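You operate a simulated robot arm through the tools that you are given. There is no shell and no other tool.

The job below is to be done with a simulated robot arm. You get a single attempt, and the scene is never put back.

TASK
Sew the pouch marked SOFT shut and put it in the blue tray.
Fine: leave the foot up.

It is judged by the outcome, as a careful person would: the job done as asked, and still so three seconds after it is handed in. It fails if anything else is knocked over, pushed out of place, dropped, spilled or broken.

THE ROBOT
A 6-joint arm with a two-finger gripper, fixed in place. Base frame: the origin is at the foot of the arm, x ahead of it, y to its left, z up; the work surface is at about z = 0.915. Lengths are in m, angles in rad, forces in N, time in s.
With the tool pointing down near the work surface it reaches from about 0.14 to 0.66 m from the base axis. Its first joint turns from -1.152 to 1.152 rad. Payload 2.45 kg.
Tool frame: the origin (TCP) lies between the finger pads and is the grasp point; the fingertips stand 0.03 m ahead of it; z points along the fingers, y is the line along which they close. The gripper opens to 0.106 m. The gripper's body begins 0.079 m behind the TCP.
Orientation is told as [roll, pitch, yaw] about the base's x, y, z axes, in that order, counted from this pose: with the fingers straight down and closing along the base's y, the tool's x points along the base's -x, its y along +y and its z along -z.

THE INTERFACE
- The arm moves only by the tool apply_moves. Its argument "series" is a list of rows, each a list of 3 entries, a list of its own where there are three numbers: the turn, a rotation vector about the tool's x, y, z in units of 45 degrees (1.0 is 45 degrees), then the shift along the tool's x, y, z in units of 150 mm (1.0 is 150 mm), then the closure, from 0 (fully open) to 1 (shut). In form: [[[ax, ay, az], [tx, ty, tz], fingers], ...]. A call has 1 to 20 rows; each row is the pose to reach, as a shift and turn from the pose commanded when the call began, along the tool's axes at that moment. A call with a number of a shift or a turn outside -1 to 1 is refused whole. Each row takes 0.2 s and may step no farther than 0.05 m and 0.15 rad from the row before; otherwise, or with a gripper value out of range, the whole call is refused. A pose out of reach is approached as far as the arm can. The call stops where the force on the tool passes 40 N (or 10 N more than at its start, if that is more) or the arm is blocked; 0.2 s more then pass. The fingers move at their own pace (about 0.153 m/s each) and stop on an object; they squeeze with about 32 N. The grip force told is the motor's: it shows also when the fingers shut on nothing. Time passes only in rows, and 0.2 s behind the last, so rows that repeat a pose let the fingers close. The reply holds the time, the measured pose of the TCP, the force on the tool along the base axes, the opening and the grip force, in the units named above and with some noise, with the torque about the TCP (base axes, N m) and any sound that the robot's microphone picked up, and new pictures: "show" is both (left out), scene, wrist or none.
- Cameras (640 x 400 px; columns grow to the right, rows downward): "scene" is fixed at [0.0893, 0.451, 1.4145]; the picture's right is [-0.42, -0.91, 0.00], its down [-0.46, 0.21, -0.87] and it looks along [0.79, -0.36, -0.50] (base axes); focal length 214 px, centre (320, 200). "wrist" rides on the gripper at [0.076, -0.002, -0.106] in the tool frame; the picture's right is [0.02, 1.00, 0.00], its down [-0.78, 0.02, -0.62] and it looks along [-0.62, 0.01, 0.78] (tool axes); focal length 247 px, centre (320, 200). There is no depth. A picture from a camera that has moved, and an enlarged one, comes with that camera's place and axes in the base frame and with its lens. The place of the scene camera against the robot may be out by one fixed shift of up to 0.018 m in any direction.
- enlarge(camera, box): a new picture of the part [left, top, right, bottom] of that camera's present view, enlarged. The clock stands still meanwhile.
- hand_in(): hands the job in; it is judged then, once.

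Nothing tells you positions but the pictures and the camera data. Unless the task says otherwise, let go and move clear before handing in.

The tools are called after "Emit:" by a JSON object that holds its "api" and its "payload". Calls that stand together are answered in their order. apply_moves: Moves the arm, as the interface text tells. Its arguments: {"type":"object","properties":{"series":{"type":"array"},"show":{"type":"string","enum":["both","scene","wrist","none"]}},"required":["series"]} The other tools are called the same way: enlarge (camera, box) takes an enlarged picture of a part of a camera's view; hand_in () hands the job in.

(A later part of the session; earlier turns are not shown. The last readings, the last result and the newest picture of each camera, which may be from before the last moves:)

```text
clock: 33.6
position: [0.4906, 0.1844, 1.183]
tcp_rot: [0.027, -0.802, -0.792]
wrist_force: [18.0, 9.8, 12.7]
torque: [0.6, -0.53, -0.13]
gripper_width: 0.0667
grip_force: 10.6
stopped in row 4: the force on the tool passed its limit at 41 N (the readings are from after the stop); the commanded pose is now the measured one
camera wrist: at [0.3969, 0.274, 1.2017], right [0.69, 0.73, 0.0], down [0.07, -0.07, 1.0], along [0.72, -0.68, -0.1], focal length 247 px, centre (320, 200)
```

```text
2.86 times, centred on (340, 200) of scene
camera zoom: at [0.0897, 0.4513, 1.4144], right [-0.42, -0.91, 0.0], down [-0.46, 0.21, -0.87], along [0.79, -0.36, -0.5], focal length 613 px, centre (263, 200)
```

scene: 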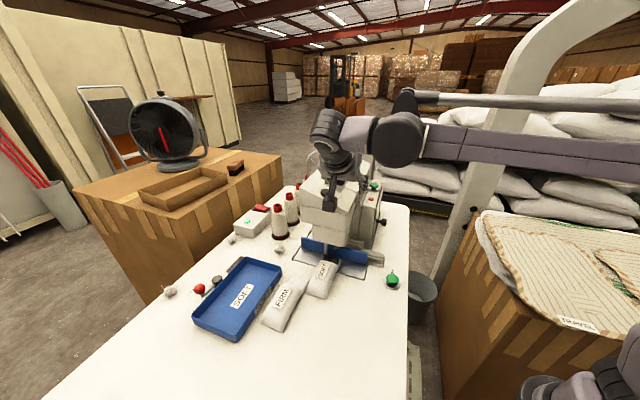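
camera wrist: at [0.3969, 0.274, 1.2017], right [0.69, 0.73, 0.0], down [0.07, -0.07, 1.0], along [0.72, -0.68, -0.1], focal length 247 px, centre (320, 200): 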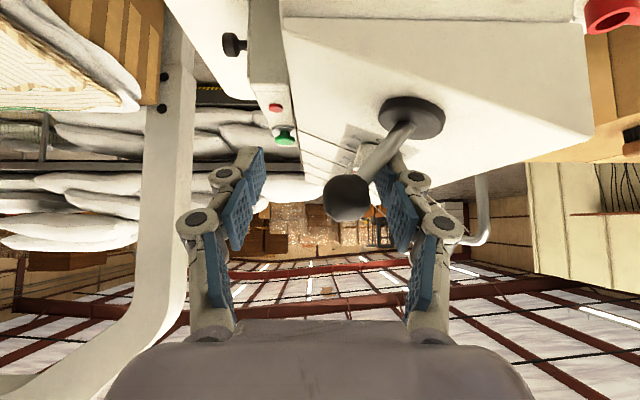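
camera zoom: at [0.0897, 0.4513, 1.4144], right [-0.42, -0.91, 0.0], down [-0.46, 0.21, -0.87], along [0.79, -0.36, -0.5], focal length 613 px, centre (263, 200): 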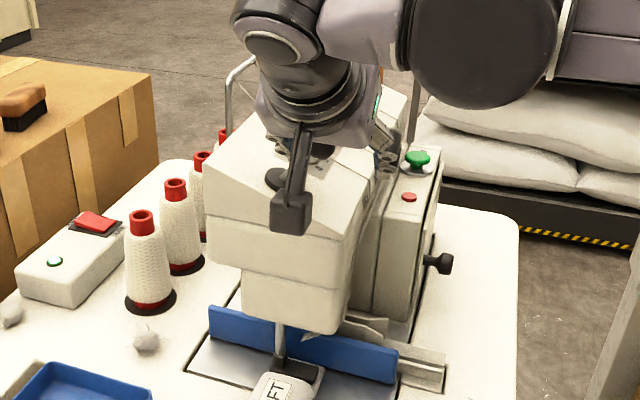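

The lever went over and the foot has dropped onto the pouch's flap. I'll ease off, back the fingers out around the ball without dragging it back, and check.

Emit:
{"api": "apply_moves", "payload": {"series": [[[0, 0, 0], [0, 0.05, 0], 0.5], [[0, 0, 0], [0, 0.097, 0], 0.5], [[0, 0, 0], [0, 0.097, -0.05], 0.45], [[0, 0, 0], [0, 0.097, -0.2], 0.45], [[0, 0, 0], [0, 0.097, -0.4], 0.45], [[0, 0, 0], [0, 0.097, -0.65], 0.45], [[0, 0, 0], [0, 0.097, -0.65], 0.45]]}}

Emit:
{"api": "enlarge", "payload": {"camera": "wrist", "box": [200, 0, 440, 200]}}

Emit:
{"api": "enlarge", "payload": {"camera": "scene", "box": [270, 150, 410, 310]}}

```text
clock: 35.2
position: [0.4495, 0.2415, 1.2493]
tcp_rot: [0.017, -0.795, -0.792]
wrist_force: [-0.8, -0.6, 0.8]
torque: [-0.01, 0.02, 0.02]
gripper_width: 0.0582
grip_force: 0.1
camera wrist: at [0.3558, 0.3316, 1.2698], right [0.69, 0.72, 0.0], down [0.08, -0.07, 0.99], along [0.72, -0.69, -0.1], focal length 247 px, centre (320, 200)
```

scene: 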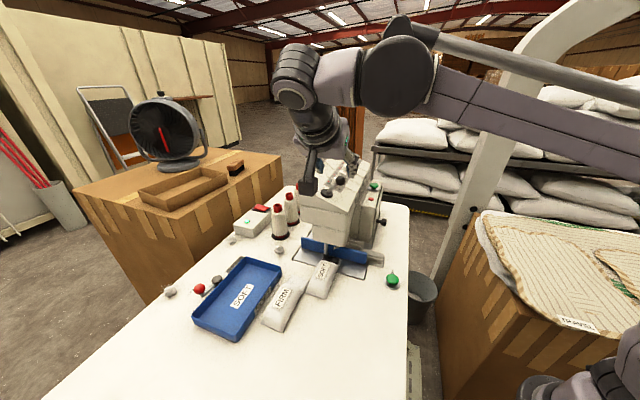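
wrist: 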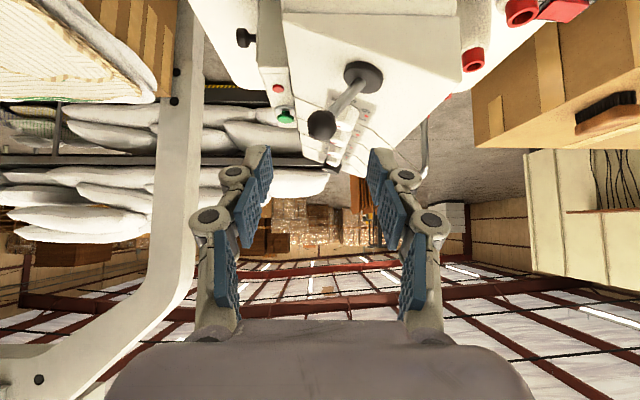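

```text
2.00 times, centred on (320, 100) of wrist
camera zoom: at [0.3558, 0.3316, 1.2698], right [0.69, 0.72, 0.0], down [0.08, -0.07, 0.99], along [0.72, -0.69, -0.1], focal length 494 px, centre (320, 400)
```

zoom: 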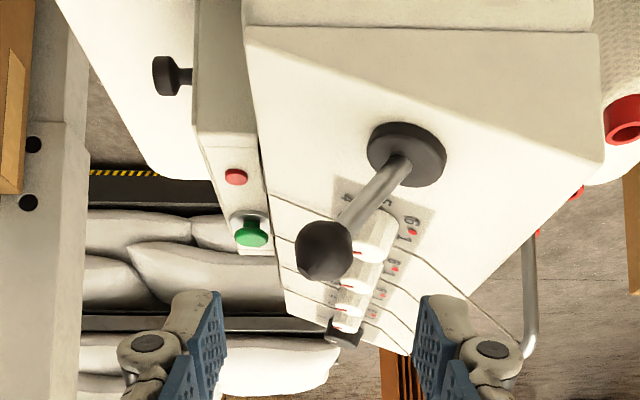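

```text
2.50 times, centred on (340, 230) of scene
camera zoom: at [0.0893, 0.4511, 1.4145], right [-0.42, -0.91, 0.0], down [-0.46, 0.21, -0.87], along [0.79, -0.36, -0.5], focal length 536 px, centre (270, 125)
```

zoom: 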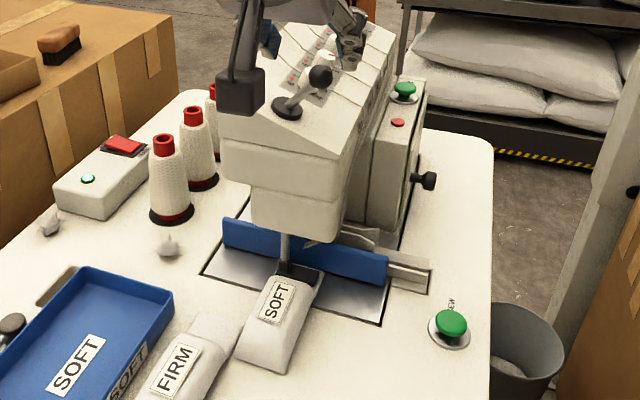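

The foot is down on the flap and the lever is holding. Now I'll go back to the SEW button and press it again.

Emit:
{"api": "apply_moves", "payload": {"series": [[[0, 0.167, 0], [0.142, -0.111, -0.001], 0.45], [[0, 0.333, 0], [0.283, -0.222, -0.003], 0.6], [[0, 0.5, 0], [0.425, -0.333, -0.004], 0.8], [[0, 0.667, 0], [0.566, -0.444, -0.006], 1.0], [[0, 0.833, 0], [0.708, -0.556, -0.008], 1.0], [[0, 1.0, 0], [0.849, -0.667, -0.009], 1.0], [[0, 1.0, 0], [0.849, -0.667, -0.009], 1.0]]}}

```text
clock: 36.8
position: [0.3162, 0.2335, 1.1573]
tcp_rot: [0.012, -0.009, -0.779]
wrist_force: [-0.4, 0.3, 0.2]
torque: [-0.01, -0.02, 0.01]
gripper_width: 0.0
grip_force: 28.2
camera wrist: at [0.2591, 0.2872, 1.2634], right [0.69, 0.73, 0.01], down [0.56, -0.54, 0.63], along [0.46, -0.43, -0.78], focal length 247 px, centre (320, 200)
```

scene: 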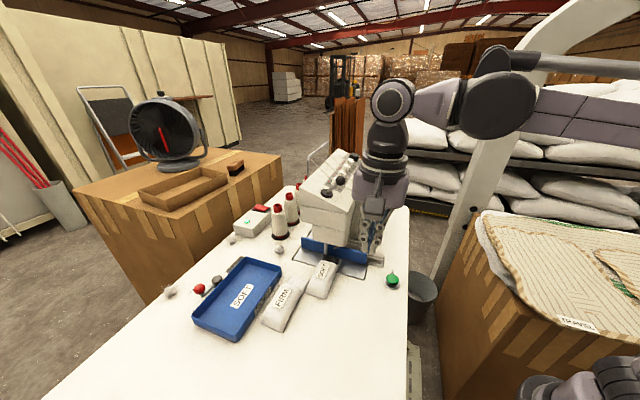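
wrist: 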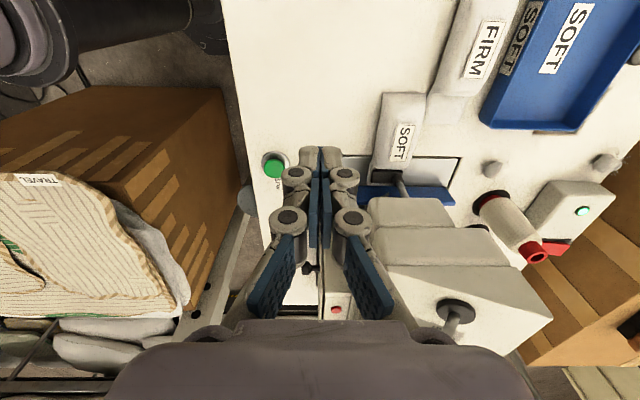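

Emit:
{"api": "apply_moves", "payload": {"series": [[[0, 0, 0], [-0.1, -0.15, 0.15], 1.0], [[0, 0, 0], [-0.25, -0.3, 0.3], 1.0], [[0, 0, 0], [-0.4, -0.429, 0.46], 1.0], [[0, 0, 0], [-0.56, -0.429, 0.64], 1.0], [[0, 0, 0], [-0.72, -0.429, 0.82], 1.0], [[0, 0, 0], [-0.846, -0.429, 1.0], 1.0], [[0, 0, 0], [-0.846, -0.429, 1.0], 1.0]]}}

Emit:
{"api": "enlarge", "payload": {"camera": "wrist", "box": [270, 80, 380, 190]}}

Emit:
{"api": "enlarge", "payload": {"camera": "scene", "box": [280, 220, 400, 310]}}

```text
clock: 38.4
position: [0.3632, 0.0975, 1.0061]
tcp_rot: [0.012, -0.01, -0.779]
wrist_force: [0.6, 0.6, -0.5]
torque: [0.0, -0.03, 0.01]
gripper_width: 0.0001
grip_force: 28.2
camera wrist: at [0.3051, 0.1511, 1.1114], right [0.69, 0.73, 0.01], down [0.56, -0.54, 0.63], along [0.46, -0.43, -0.78], focal length 247 px, centre (320, 200)
```

scene: 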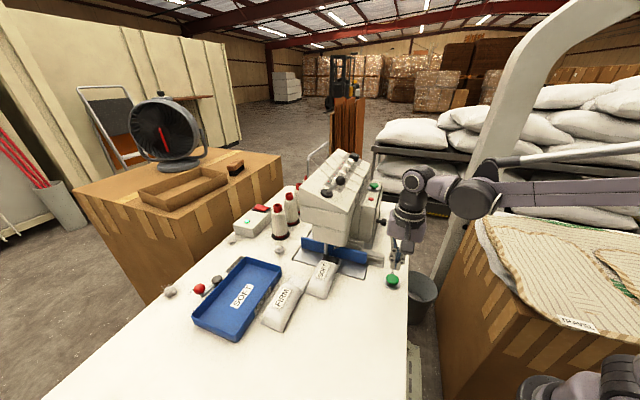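
wrist: 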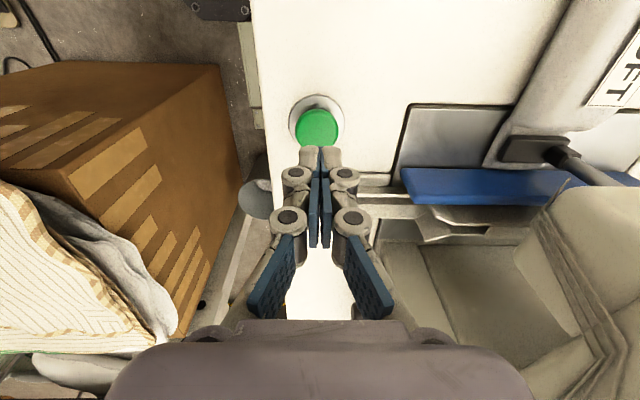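

```text
3.64 times, centred on (325, 135) of wrist
camera zoom: at [0.3051, 0.1511, 1.1114], right [0.69, 0.73, 0.01], down [0.56, -0.54, 0.63], along [0.46, -0.43, -0.78], focal length 898 px, centre (302, 436)
```

zoom: 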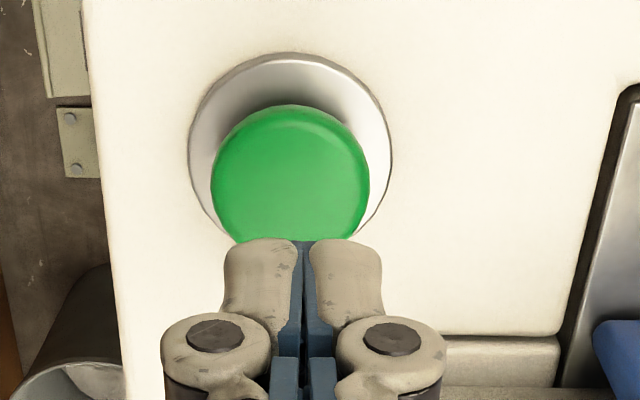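

```text
4.44 times, centred on (340, 265) of scene
camera zoom: at [0.0893, 0.451, 1.4145], right [-0.42, -0.91, 0.0], down [-0.46, 0.21, -0.87], along [0.79, -0.36, -0.5], focal length 953 px, centre (231, -89)
```

zoom: 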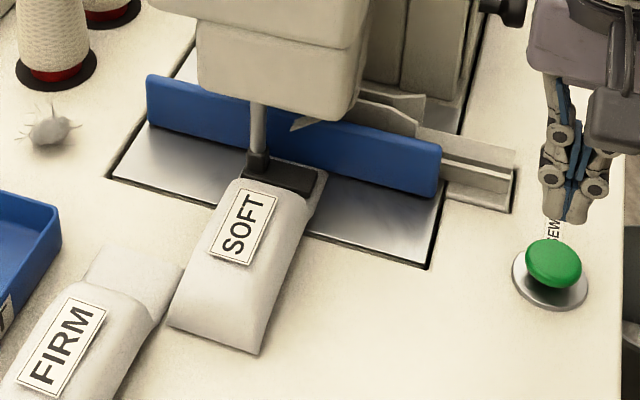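

Emit:
{"api": "apply_moves", "payload": {"series": [[[0, 0, 0], [0.017, -0.009, 0.15], 1.0], [[0, 0, 0], [0.017, -0.009, 0.28], 1.0], [[0, 0, 0], [0.017, -0.009, 0.32], 1.0], [[0, 0, 0], [0.017, -0.009, 0.34], 1.0], [[0, 0, 0], [0.017, -0.009, 0.352], 1.0], [[0, 0, 0], [0.017, -0.009, 0.352], 1.0]]}}

Emit:
{"api": "enlarge", "payload": {"camera": "scene", "box": [280, 220, 400, 310]}}

```text
clock: 39.8
position: [0.3611, 0.1004, 0.9565]
tcp_rot: [0.013, -0.011, -0.778]
wrist_force: [-1.7, 0.3, 5.3]
torque: [0.01, 0.06, 0.03]
gripper_width: 0.0056
grip_force: 29.0
camera wrist: at [0.3037, 0.153, 1.0611], right [0.69, 0.73, 0.01], down [0.56, -0.54, 0.63], along [0.46, -0.43, -0.78], focal length 247 px, centre (320, 200)
```

scene: 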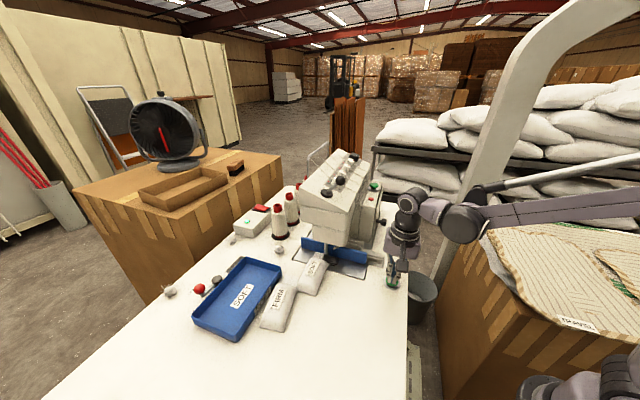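
wrist: 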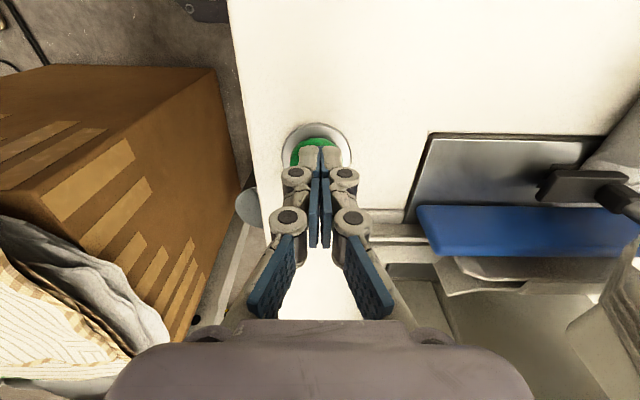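

```text
4.44 times, centred on (340, 265) of scene
camera zoom: at [0.0892, 0.451, 1.4146], right [-0.42, -0.91, 0.0], down [-0.46, 0.21, -0.87], along [0.79, -0.36, -0.5], focal length 953 px, centre (231, -89)
```

zoom: 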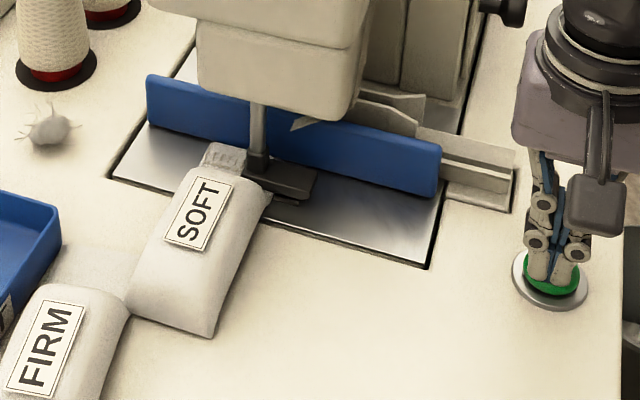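

The machine is running. It feeds the pouch sideways, and SOFT has started nudging the FIRM pouch. I'm lifting off the button at once to stop the feed.

Emit:
{"api": "apply_moves", "payload": {"series": [[[0, 0, 0], [0, 0, -0.2], 1.0]]}}

Emit:
{"api": "enlarge", "payload": {"camera": "scene", "box": [250, 220, 370, 330]}}

```text
clock: 40.2
position: [0.3593, 0.0983, 0.9853]
tcp_rot: [0.014, -0.009, -0.778]
wrist_force: [-0.4, -0.6, -0.5]
torque: [0.02, 0.01, 0.01]
gripper_width: 0.0003
grip_force: 29.0
camera wrist: at [0.3027, 0.1518, 1.0907], right [0.69, 0.73, 0.01], down [0.56, -0.54, 0.63], along [0.46, -0.43, -0.78], focal length 247 px, centre (320, 200)
```

scene: 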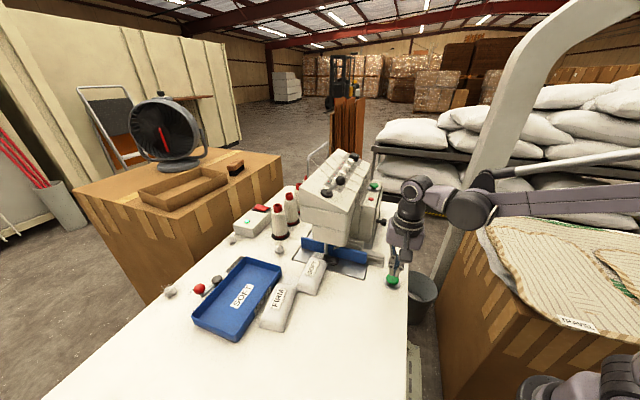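
wrist: 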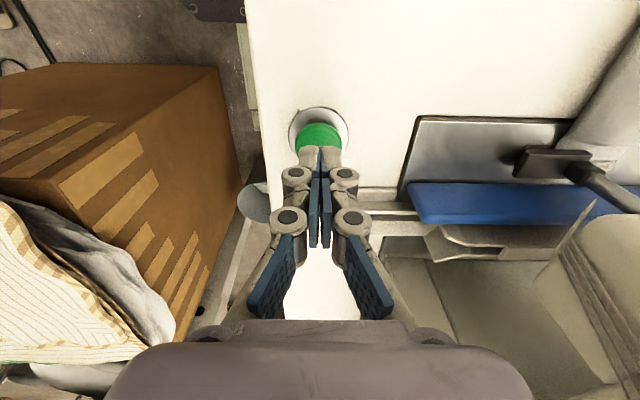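

```text
3.64 times, centred on (310, 275) of scene
camera zoom: at [0.0893, 0.451, 1.4145], right [-0.42, -0.91, 0.0], down [-0.46, 0.21, -0.87], along [0.79, -0.36, -0.5], focal length 780 px, centre (356, -73)
```

zoom: 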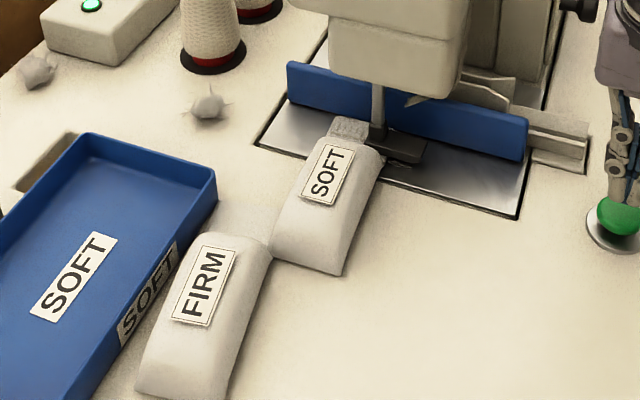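

Feeding has stopped now that I'm off the button. I need a close look at the seam and at how far FIRM was nudged, so I'll rise and view from above.

Emit:
{"api": "apply_moves", "payload": {"series": [[[0, 0, 0], [0.1, 0.1, -0.2], 1.0], [[0, 0, 0], [0.25, 0.25, -0.35], 1.0], [[0, 0, 0], [0.4, 0.4, -0.5], 1.0], [[0, 0, 0], [0.55, 0.55, -0.65], 1.0], [[0, 0, 0], [0.7, 0.7, -0.8], 1.0], [[0, 0, 0], [0.8, 0.85, -0.93], 1.0], [[0, 0, 0], [0.8, 0.85, -0.93], 1.0]]}}

Emit:
{"api": "enlarge", "payload": {"camera": "scene", "box": [240, 220, 360, 340]}}

```text
clock: 41.8
position: [0.3604, 0.277, 1.1261]
tcp_rot: [0.012, -0.01, -0.778]
wrist_force: [0.5, -0.3, 0.3]
torque: [-0.02, -0.04, 0.02]
gripper_width: 0.0001
grip_force: 28.7
camera wrist: at [0.3037, 0.3293, 1.2322], right [0.69, 0.73, 0.01], down [0.56, -0.54, 0.63], along [0.46, -0.43, -0.78], focal length 247 px, centre (320, 200)
```

scene: 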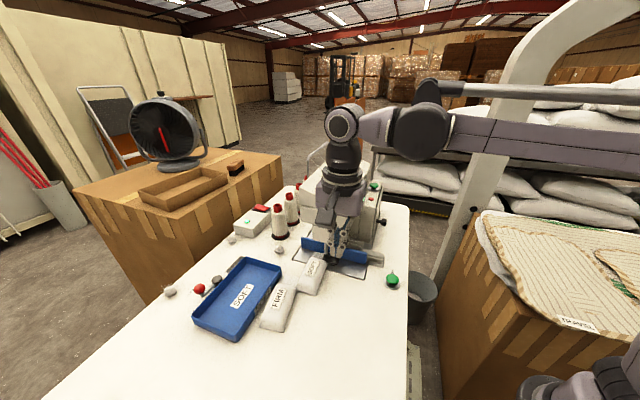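
wrist: 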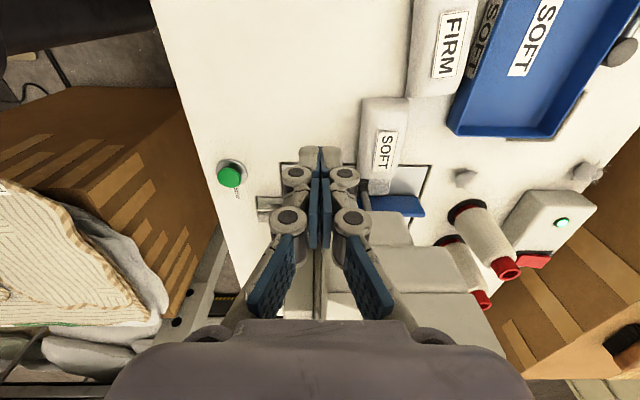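

```text
3.33 times, centred on (300, 280) of scene
camera zoom: at [0.0893, 0.4511, 1.4145], right [-0.42, -0.91, 0.0], down [-0.46, 0.21, -0.87], along [0.79, -0.36, -0.5], focal length 715 px, centre (387, -67)
```

zoom: 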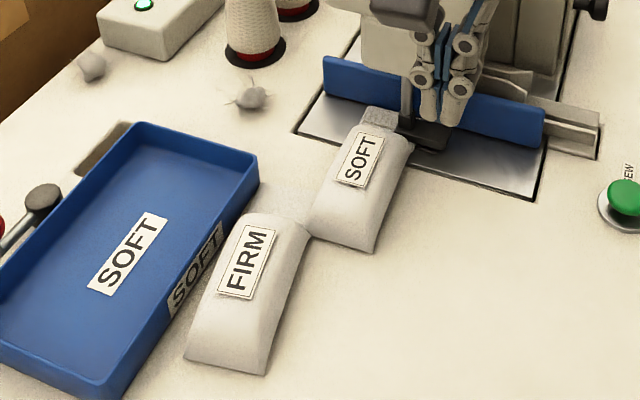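

Emit:
{"api": "enlarge", "payload": {"camera": "wrist", "box": [330, 90, 450, 230]}}

Emit:
{"api": "enlarge", "payload": {"camera": "wrist", "box": [340, 0, 620, 160]}}

Emit:
{"api": "enlarge", "payload": {"camera": "scene", "box": [290, 240, 350, 290]}}

```text
2.86 times, centred on (390, 160) of wrist
camera zoom: at [0.3037, 0.3293, 1.2322], right [0.69, 0.73, 0.01], down [0.56, -0.54, 0.63], along [0.46, -0.43, -0.78], focal length 706 px, centre (120, 314)
```

zoom: 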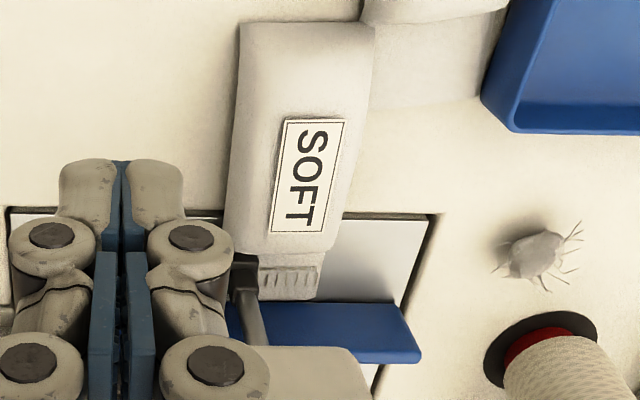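

```text
2.29 times, centred on (480, 80) of wrist
camera zoom: at [0.3037, 0.3293, 1.2322], right [0.69, 0.73, 0.01], down [0.56, -0.54, 0.63], along [0.46, -0.43, -0.78], focal length 564 px, centre (-46, 474)
```

zoom: 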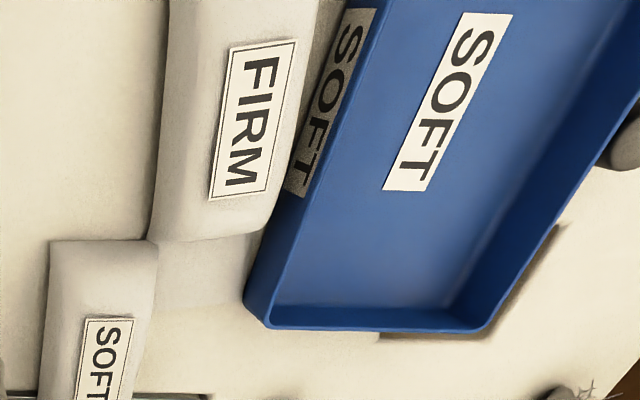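

```text
8.00 times, centred on (320, 265) of scene
camera zoom: at [0.0893, 0.4511, 1.4145], right [-0.42, -0.91, 0.0], down [-0.46, 0.21, -0.87], along [0.79, -0.36, -0.5], focal length 1716 px, centre (320, -320)
```

zoom: 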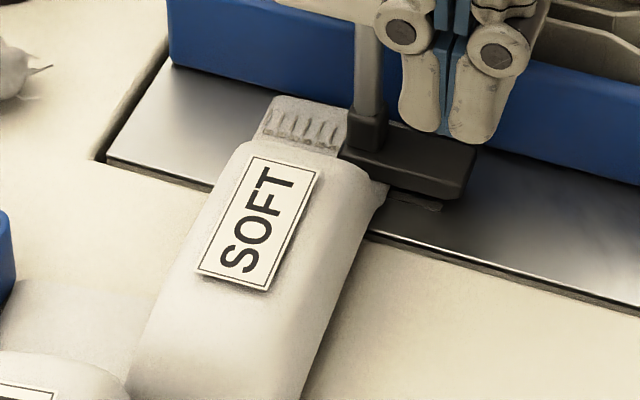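

Emit:
{"api": "enlarge", "payload": {"camera": "scene", "box": [150, 240, 300, 350]}}

Emit:
{"api": "enlarge", "payload": {"camera": "scene", "box": [250, 270, 410, 380]}}

```text
3.64 times, centred on (225, 295) of scene
camera zoom: at [0.0893, 0.4511, 1.4145], right [-0.42, -0.91, 0.0], down [-0.46, 0.21, -0.87], along [0.79, -0.36, -0.5], focal length 780 px, centre (666, -146)
```

zoom: 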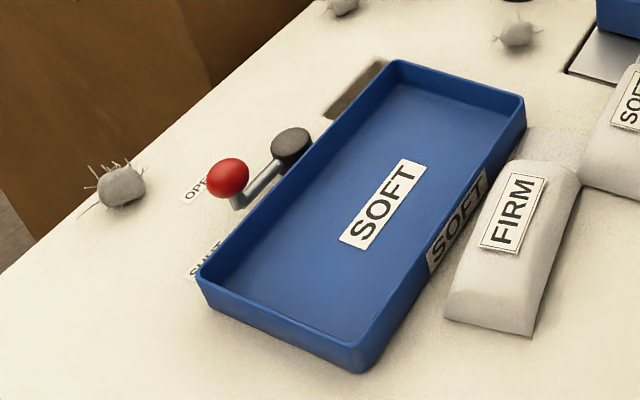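

```text
3.64 times, centred on (330, 325) of scene
camera zoom: at [0.0893, 0.4511, 1.4145], right [-0.42, -0.91, 0.0], down [-0.46, 0.21, -0.87], along [0.79, -0.36, -0.5], focal length 780 px, centre (284, -254)
```

zoom: 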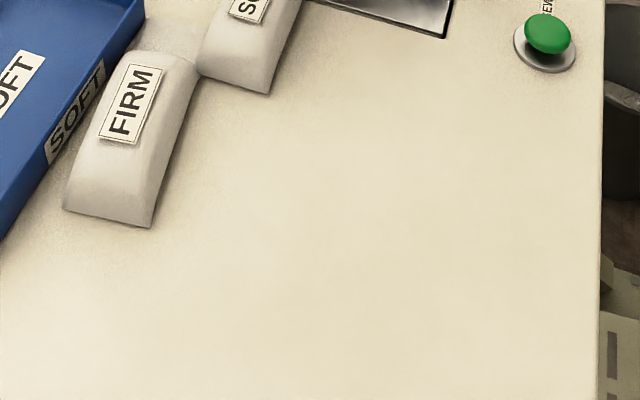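

The tray hasn't moved. FIRM's flap end was swung toward it by a couple of centimetres, and I'll put it back exactly later. First I'll check the seam from an angle the fingers don't block.

Emit:
{"api": "apply_moves", "payload": {"series": [[[0, 0, 0], [-0.05, -0.2, 0.05], 1.0], [[0, 0, 0], [-0.1, -0.4, 0.1], 1.0], [[0, 0, 0], [-0.1, -0.4, 0.1], 1.0]], "show": "wrist"}}

Emit:
{"api": "enlarge", "payload": {"camera": "wrist", "box": [370, 80, 510, 210]}}

```text
clock: 42.6
position: [0.3304, 0.2228, 1.1097]
tcp_rot: [0.013, -0.009, -0.778]
wrist_force: [0.0, 0.5, 0.1]
torque: [0.01, -0.02, 0.01]
gripper_width: 0.0
grip_force: 28.5
camera wrist: at [0.2734, 0.2746, 1.2154], right [0.69, 0.73, 0.01], down [0.56, -0.54, 0.63], along [0.46, -0.43, -0.78], focal length 247 px, centre (320, 200)
```

wrist: 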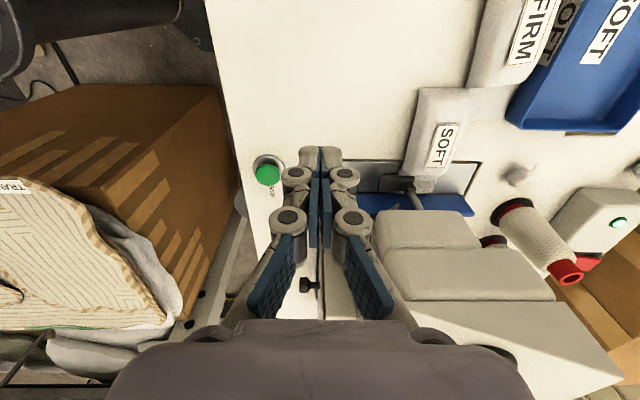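

```text
3.08 times, centred on (440, 145) of wrist
camera zoom: at [0.2734, 0.2746, 1.2154], right [0.69, 0.73, 0.01], down [0.56, -0.54, 0.63], along [0.46, -0.43, -0.78], focal length 760 px, centre (-49, 369)
```

zoom: 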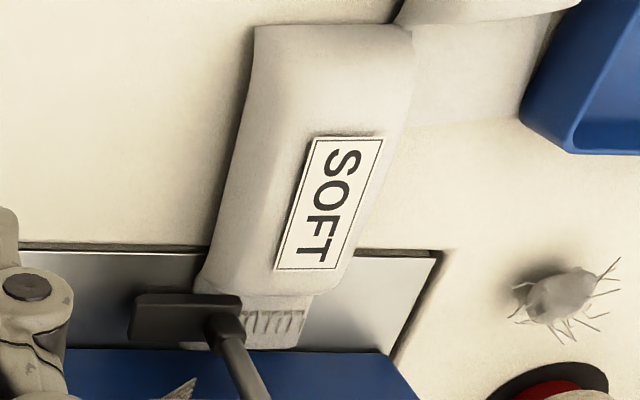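

The stitches run across the visible part of the flap. I'll return to the lever and raise the foot so I can see the whole seam.

Emit:
{"api": "apply_moves", "payload": {"series": [[[0, -0.16, 0], [-0.03, 0.11, -0.15], 1.0], [[0, -0.33, 0], [-0.06, 0.22, -0.3], 0.8], [[0, -0.5, 0], [-0.1, 0.33, -0.45], 0.6], [[0, -0.67, 0], [-0.13, 0.44, -0.6], 0.5], [[0, -0.83, 0], [-0.16, 0.55, -0.75], 0.5], [[0, -1.0, 0], [-0.2, 0.653, -0.9], 0.5], [[0, -1.0, 0], [-0.2, 0.653, -0.9], 0.5]]}}

Emit:
{"api": "enlarge", "payload": {"camera": "wrist", "box": [200, 0, 440, 200]}}

Emit:
{"api": "enlarge", "payload": {"camera": "scene", "box": [240, 220, 360, 340]}}

```text
clock: 44.2
position: [0.4185, 0.2708, 1.2491]
tcp_rot: [0.017, -0.798, -0.793]
wrist_force: [-0.4, -1.1, -0.1]
torque: [0.01, -0.01, -0.03]
gripper_width: 0.053
grip_force: 0.0
camera wrist: at [0.3255, 0.3612, 1.2675], right [0.69, 0.72, 0.0], down [0.08, -0.07, 0.99], along [0.72, -0.69, -0.1], focal length 247 px, centre (320, 200)
```

scene: 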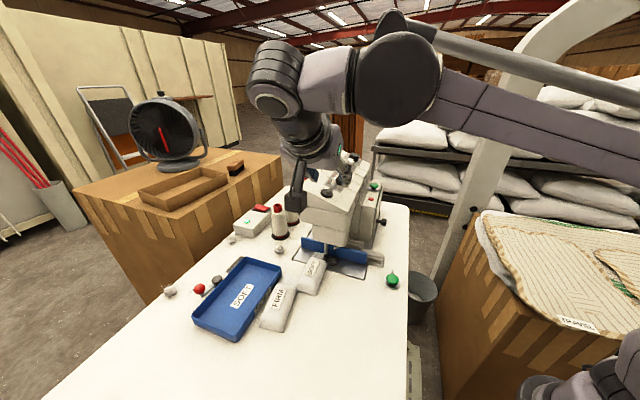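
wrist: 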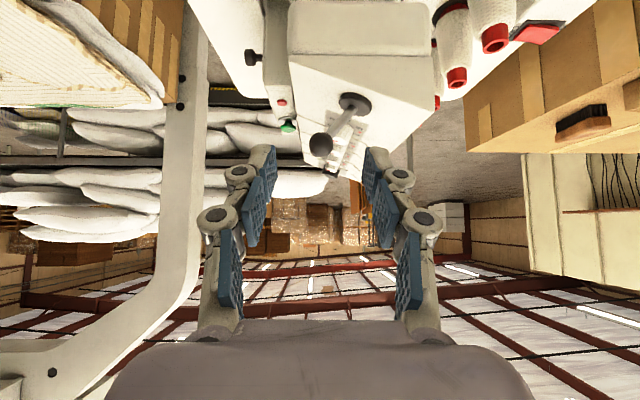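

```text
2.00 times, centred on (320, 100) of wrist
camera zoom: at [0.3255, 0.3612, 1.2675], right [0.69, 0.72, 0.0], down [0.08, -0.07, 0.99], along [0.72, -0.69, -0.1], focal length 494 px, centre (320, 400)
```

zoom: 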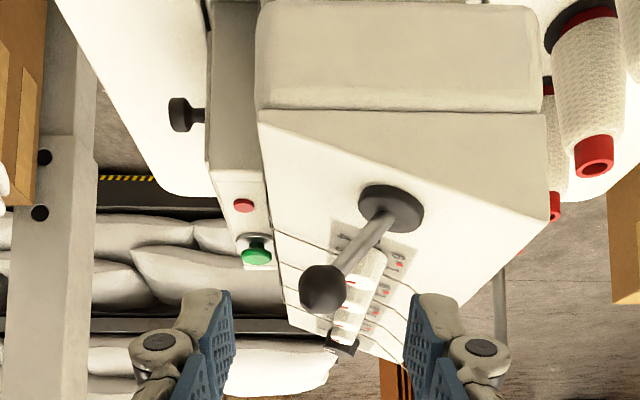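

```text
3.33 times, centred on (300, 280) of scene
camera zoom: at [0.0893, 0.4511, 1.4145], right [-0.42, -0.91, 0.0], down [-0.46, 0.21, -0.87], along [0.79, -0.36, -0.5], focal length 715 px, centre (387, -67)
```

zoom: 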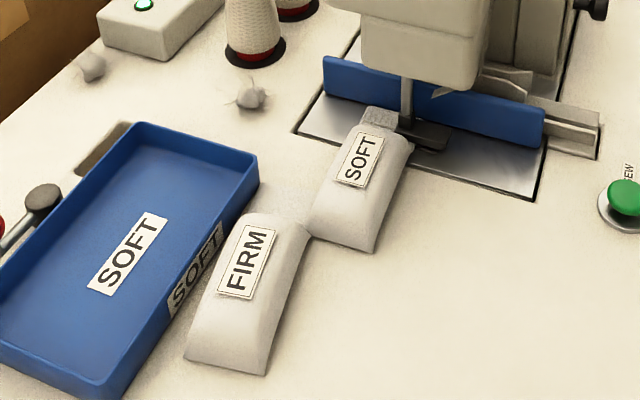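

Emit:
{"api": "apply_moves", "payload": {"series": [[[0, 0, 0], [-0.058, 0.027, 0.194], 0.5], [[0, 0, 0], [-0.116, 0.027, 0.387], 0.5], [[0, 0, 0], [-0.175, 0.027, 0.58], 0.5], [[0, 0, 0], [-0.233, 0.027, 0.774], 0.5], [[0, 0, 0], [-0.233, 0.027, 0.774], 0.5]]}}

Emit:
{"api": "enlarge", "payload": {"camera": "wrist", "box": [200, 20, 440, 220]}}

```text
clock: 45.4
position: [0.4983, 0.1972, 1.1895]
tcp_rot: [0.018, -0.795, -0.791]
wrist_force: [0.2, 0.2, 0.7]
torque: [-0.02, 0.0, 0.01]
gripper_width: 0.053
grip_force: 0.0
camera wrist: at [0.4047, 0.2885, 1.2099], right [0.69, 0.72, 0.0], down [0.08, -0.07, 0.99], along [0.72, -0.69, -0.1], focal length 247 px, centre (320, 200)
```

scene: 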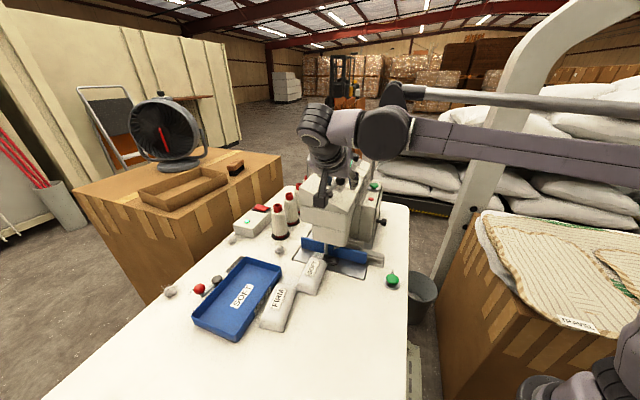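
wrist: 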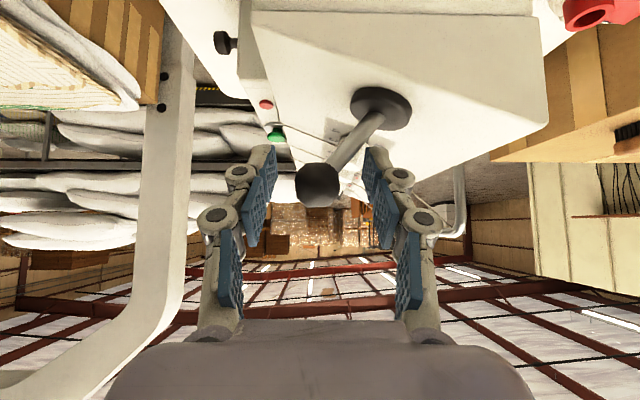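

```text
2.00 times, centred on (320, 120) of wrist
camera zoom: at [0.4047, 0.2885, 1.2099], right [0.69, 0.72, 0.0], down [0.08, -0.07, 0.99], along [0.72, -0.69, -0.1], focal length 494 px, centre (320, 360)
```

zoom: 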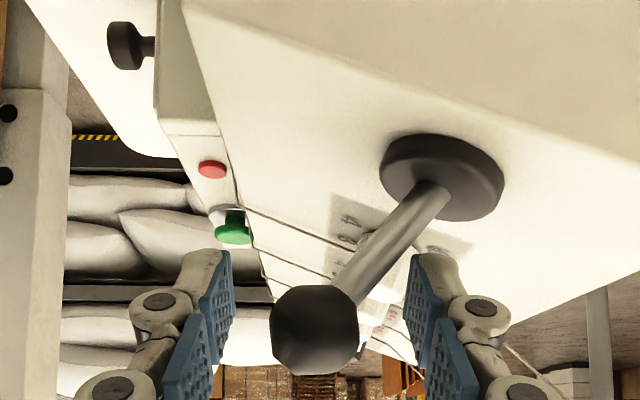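

Emit:
{"api": "apply_moves", "payload": {"series": [[[0, 0, 0], [-0.02, 0.07, -0.02], 0.5], [[0, 0, 0], [-0.04, 0.14, -0.04], 0.5], [[0, 0, 0], [-0.06, 0.21, -0.06], 0.5], [[0, 0, 0], [-0.08, 0.28, -0.078], 0.5], [[0, 0, 0], [-0.095, 0.34, -0.092], 0.5], [[0, 0, 0], [-0.103, 0.37, -0.1], 0.5]]}}

Emit:
{"api": "enlarge", "payload": {"camera": "wrist", "box": [200, 20, 440, 220]}}

Emit:
{"api": "enlarge", "payload": {"camera": "scene", "box": [260, 200, 380, 320]}}

```text
clock: 46.8
position: [0.5367, 0.2388, 1.2128]
tcp_rot: [0.017, -0.796, -0.792]
wrist_force: [0.8, 0.0, -0.4]
torque: [-0.03, 0.01, 0.01]
gripper_width: 0.0529
grip_force: 0.1
camera wrist: at [0.4435, 0.3282, 1.2325], right [0.69, 0.72, 0.0], down [0.08, -0.07, 0.99], along [0.72, -0.69, -0.1], focal length 247 px, centre (320, 200)
```

scene: 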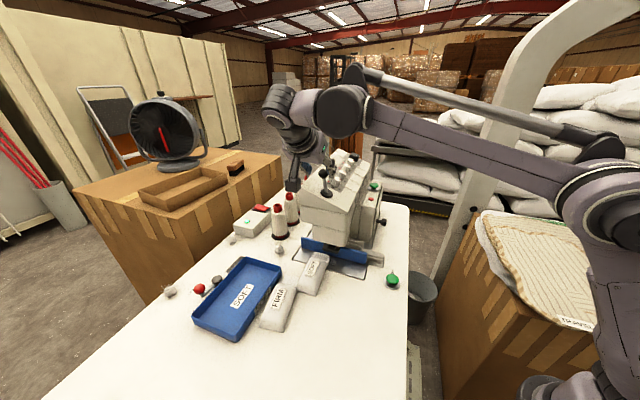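
wrist: 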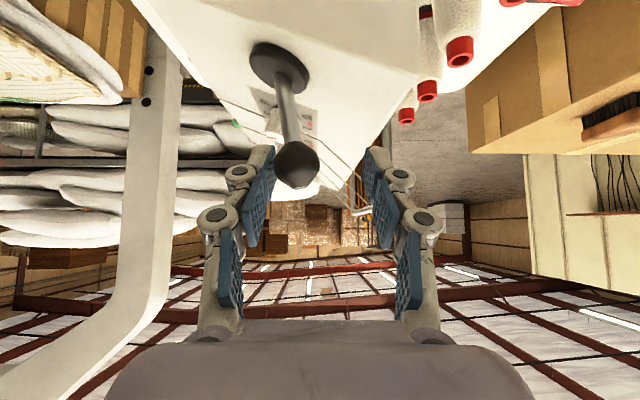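

```text
2.00 times, centred on (320, 120) of wrist
camera zoom: at [0.4435, 0.3282, 1.2325], right [0.69, 0.72, 0.0], down [0.08, -0.07, 0.99], along [0.72, -0.69, -0.1], focal length 494 px, centre (320, 360)
```

zoom: 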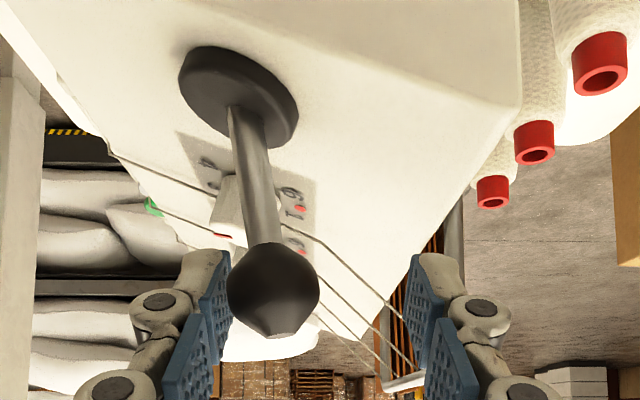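

```text
3.33 times, centred on (320, 260) of scene
camera zoom: at [0.0893, 0.451, 1.4145], right [-0.42, -0.91, 0.0], down [-0.46, 0.21, -0.87], along [0.79, -0.36, -0.5], focal length 715 px, centre (320, 0)
```

zoom: 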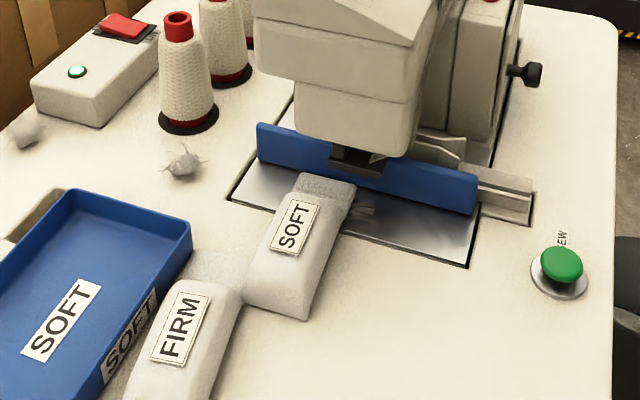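

Emit:
{"api": "enlarge", "payload": {"camera": "scene", "box": [300, 245, 345, 280]}}

Emit:
{"api": "apply_moves", "payload": {"series": [[[0, 0, 0], [0, -0.08, 0], 0.5], [[0, 0, 0], [0, -0.08, -0.2], 0.45], [[0, 0, 0], [0, -0.08, -0.4], 0.45], [[0, 0, 0], [0, -0.08, -0.65], 0.45], [[0, 0, 0], [0, -0.08, -0.65], 0.45]]}}

```text
11.43 times, centred on (322, 262) of scene
camera zoom: at [0.0893, 0.451, 1.4145], right [-0.42, -0.91, 0.0], down [-0.46, 0.21, -0.87], along [0.79, -0.36, -0.5], focal length 2451 px, centre (291, -514)
```

zoom: 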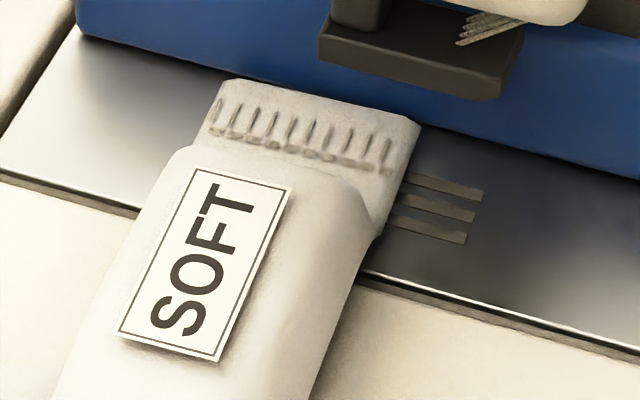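

```text
clock: 48.0
position: [0.4771, 0.2767, 1.2824]
tcp_rot: [0.018, -0.796, -0.791]
wrist_force: [0.3, -1.0, -0.5]
torque: [-0.01, -0.02, 0.01]
gripper_width: 0.0583
grip_force: 0.1
camera wrist: at [0.3843, 0.3667, 1.3018], right [0.69, 0.72, 0.0], down [0.08, -0.07, 0.99], along [0.72, -0.69, -0.1], focal length 247 px, centre (320, 200)
```

scene: 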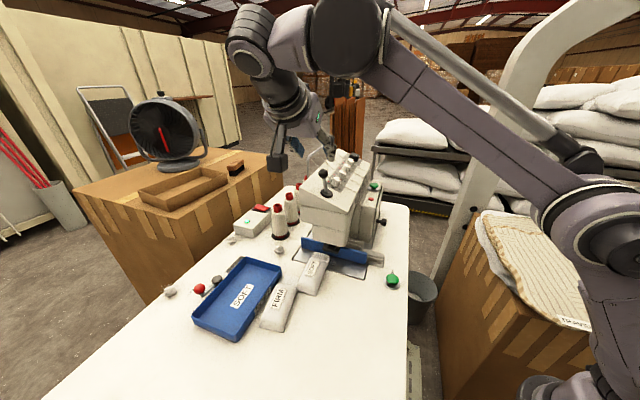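
wrist: 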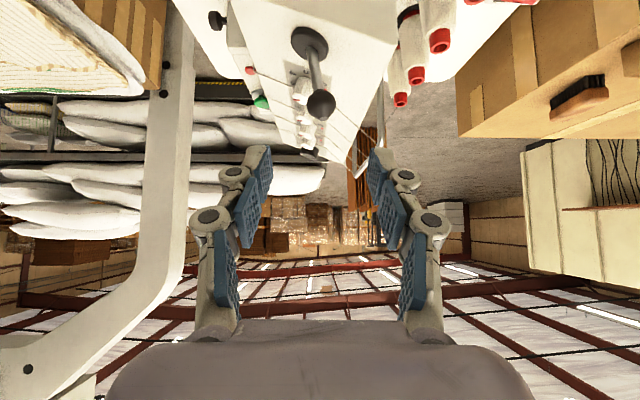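

The foot is up again, and the stitches run across the whole flap. I'll get a closer look to confirm the seam reaches both edges before taking the pouch out.

Emit:
{"api": "apply_moves", "payload": {"series": [[[0, 0.167, 0], [0.15, 0, 0.038], 0.3], [[0, 0.333, 0], [0.3, 0, 0.076], 0.1], [[0, 0.5, 0], [0.45, 0, 0.114], 0.0], [[0, 0.667, 0], [0.6, 0, 0.151], 0.0], [[0, 0.833, 0], [0.75, 0, 0.189], 0.0], [[0, 1.0, 0], [0.898, 0, 0.227], 0.0], [[0, 1.0, 0], [0.898, 0, 0.227], 0.0]]}}

Emit:
{"api": "enlarge", "payload": {"camera": "wrist", "box": [280, 100, 370, 200]}}

Emit:
{"api": "enlarge", "payload": {"camera": "wrist", "box": [260, 0, 520, 180]}}

```text
clock: 49.6
position: [0.4275, 0.3286, 1.1607]
tcp_rot: [0.013, -0.009, -0.779]
wrist_force: [-0.1, -1.0, 0.4]
torque: [-0.01, -0.01, 0.0]
gripper_width: 0.1059
grip_force: 0.0
camera wrist: at [0.3709, 0.3808, 1.2666], right [0.69, 0.73, 0.01], down [0.56, -0.54, 0.63], along [0.46, -0.43, -0.78], focal length 247 px, centre (320, 200)
```

scene: 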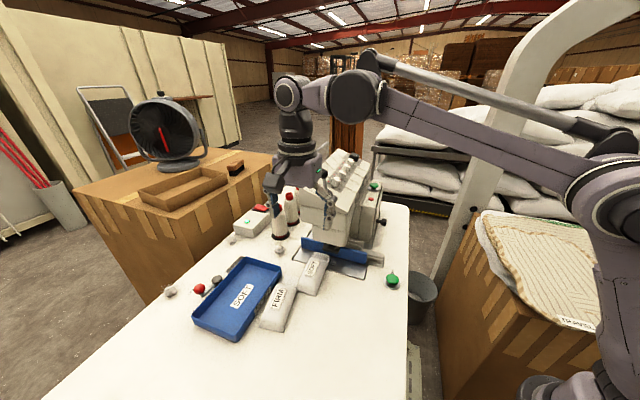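
wrist: 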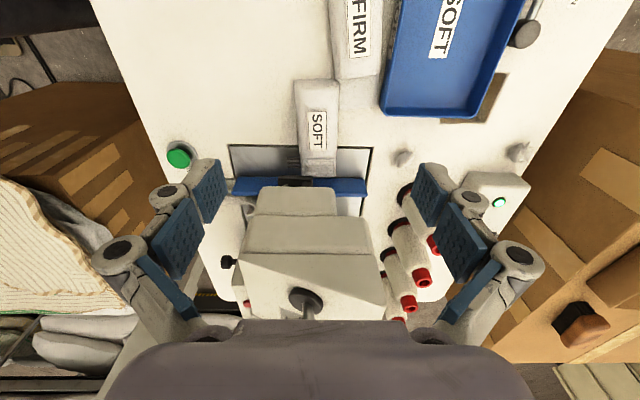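

```text
4.00 times, centred on (325, 150) of wrist
camera zoom: at [0.3709, 0.3808, 1.2666], right [0.69, 0.73, 0.01], down [0.56, -0.54, 0.63], along [0.46, -0.43, -0.78], focal length 988 px, centre (300, 400)
```

zoom: 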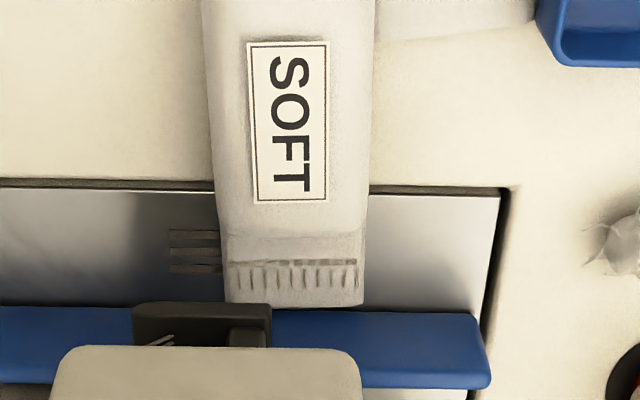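

```text
2.22 times, centred on (390, 90) of wrist
camera zoom: at [0.3709, 0.3808, 1.2666], right [0.69, 0.73, 0.01], down [0.56, -0.54, 0.63], along [0.46, -0.43, -0.78], focal length 549 px, centre (164, 444)
```

zoom: 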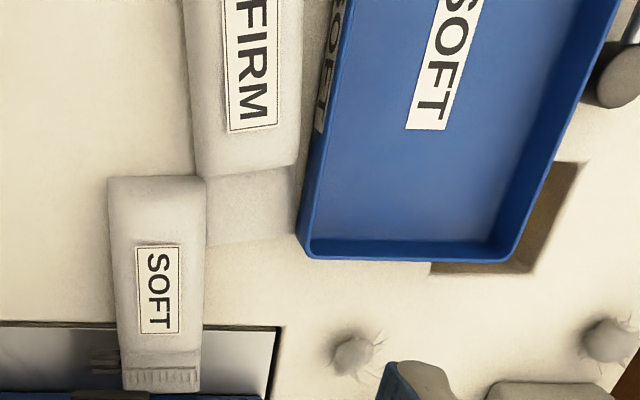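

The seam runs edge to edge across the flap, so the sewing is done. Next I'll grip the SOFT pouch, slide it away from FIRM and out from under the raised foot, and set it down in the open area. Then I'll put FIRM back in place before loading the tray.

Emit:
{"api": "apply_moves", "payload": {"series": [[[0.005, -0.08, -0.01], [-0.08, 0, 0.15], 0.2], [[0.01, -0.16, -0.02], [-0.16, 0, 0.3], 0.2], [[0.015, -0.24, -0.03], [-0.25, -0.003, 0.45], 0.2], [[0.02, -0.307, -0.041], [-0.333, -0.007, 0.6], 0.2], [[0.02, -0.307, -0.041], [-0.333, -0.007, 0.6], 0.2]]}}

Emit:
{"api": "enlarge", "payload": {"camera": "wrist", "box": [220, 0, 440, 200]}}

```text
clock: 50.8
position: [0.4663, 0.292, 1.0713]
tcp_rot: [-0.009, -0.251, -0.748]
wrist_force: [-0.8, -0.5, -0.3]
torque: [0.02, -0.04, 0.02]
gripper_width: 0.0847
grip_force: 0.2
camera wrist: at [0.3923, 0.3594, 1.1545], right [0.67, 0.75, -0.01], down [0.46, -0.39, 0.8], along [0.59, -0.54, -0.6], focal length 247 px, centre (320, 200)
```

scene: 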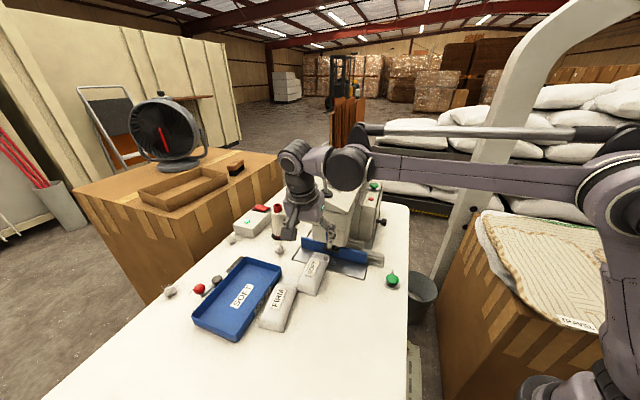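
wrist: 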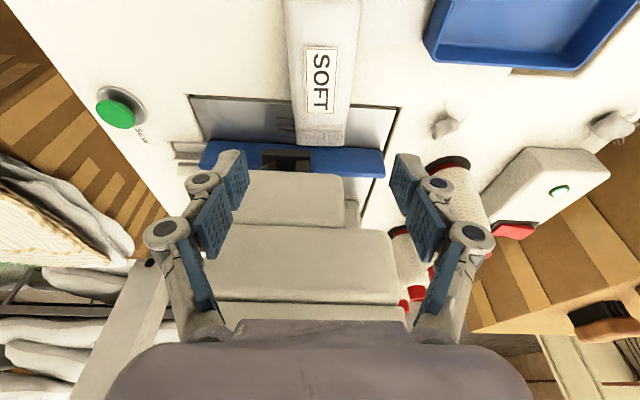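

```text
2.00 times, centred on (330, 100) of wrist
camera zoom: at [0.3923, 0.3594, 1.1545], right [0.67, 0.75, -0.01], down [0.46, -0.39, 0.8], along [0.59, -0.54, -0.6], focal length 494 px, centre (300, 400)
```

zoom: 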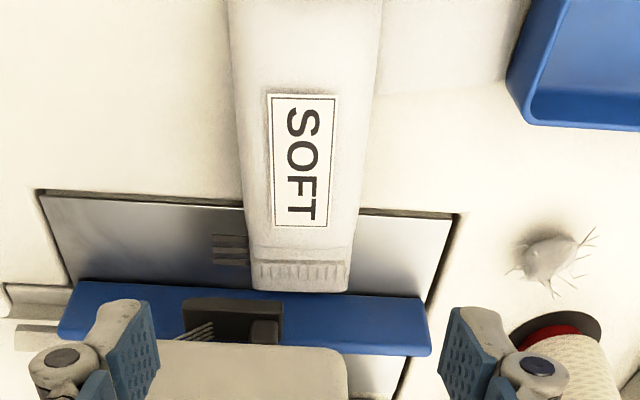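

Emit:
{"api": "apply_moves", "payload": {"series": [[[0, 0, 0], [0.03, -0.013, 0.2], 0.2], [[0, 0, 0], [0.06, -0.013, 0.4], 0.2], [[0, 0, 0], [0.095, -0.013, 0.55], 0.2], [[0, 0, 0], [0.126, -0.013, 0.683], 0.2], [[0, 0, 0], [0.126, -0.013, 0.683], 0.2]]}}

Emit:
{"api": "enlarge", "payload": {"camera": "wrist", "box": [200, 80, 440, 260]}}

Emit:
{"api": "enlarge", "payload": {"camera": "scene", "box": [250, 210, 370, 340]}}

```text
clock: 52.0
position: [0.4694, 0.2844, 0.9687]
tcp_rot: [-0.009, -0.252, -0.747]
wrist_force: [0.5, -0.3, -0.7]
torque: [0.02, -0.03, 0.0]
gripper_width: 0.0849
grip_force: 0.0
camera wrist: at [0.3961, 0.3532, 1.0518], right [0.67, 0.75, -0.01], down [0.46, -0.39, 0.8], along [0.59, -0.54, -0.6], focal length 247 px, centre (320, 200)
```

scene: 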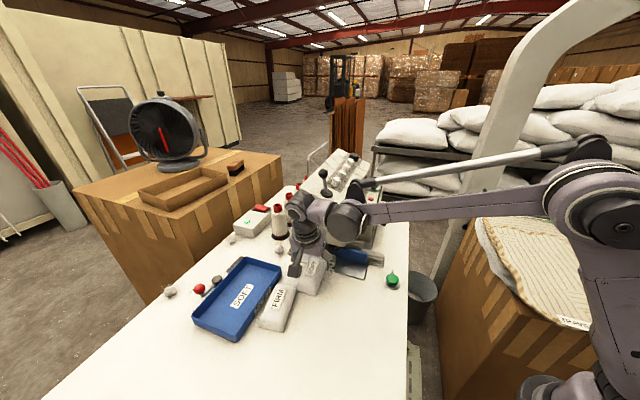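
wrist: 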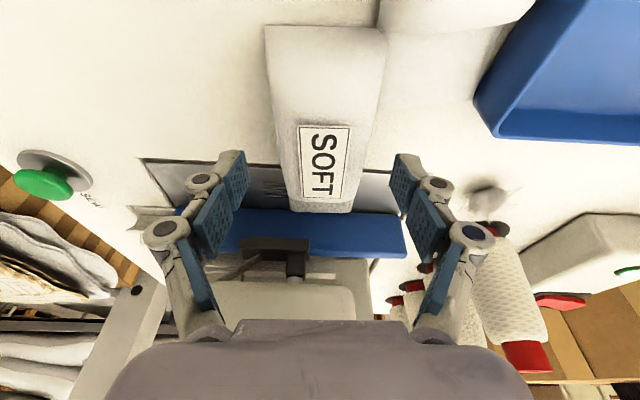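

```text
2.22 times, centred on (320, 170) of wrist
camera zoom: at [0.3961, 0.3532, 1.0518], right [0.67, 0.75, -0.01], down [0.46, -0.39, 0.8], along [0.59, -0.54, -0.6], focal length 549 px, centre (320, 267)
```

zoom: 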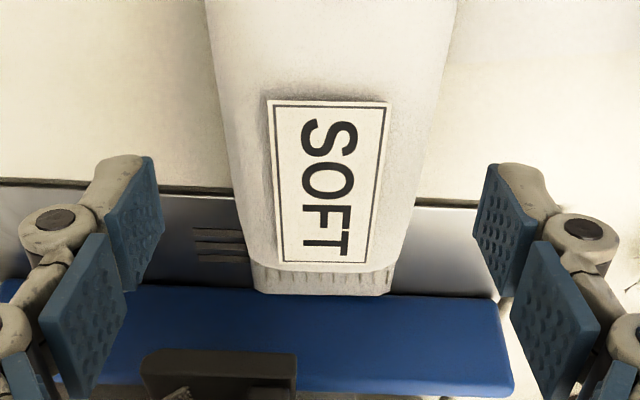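

```text
3.08 times, centred on (310, 275) of scene
camera zoom: at [0.0893, 0.451, 1.4145], right [-0.42, -0.91, 0.0], down [-0.46, 0.21, -0.87], along [0.79, -0.36, -0.5], focal length 660 px, centre (351, -31)
```

zoom: 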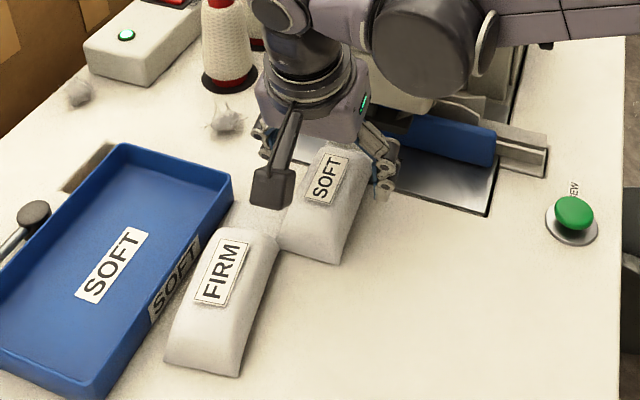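

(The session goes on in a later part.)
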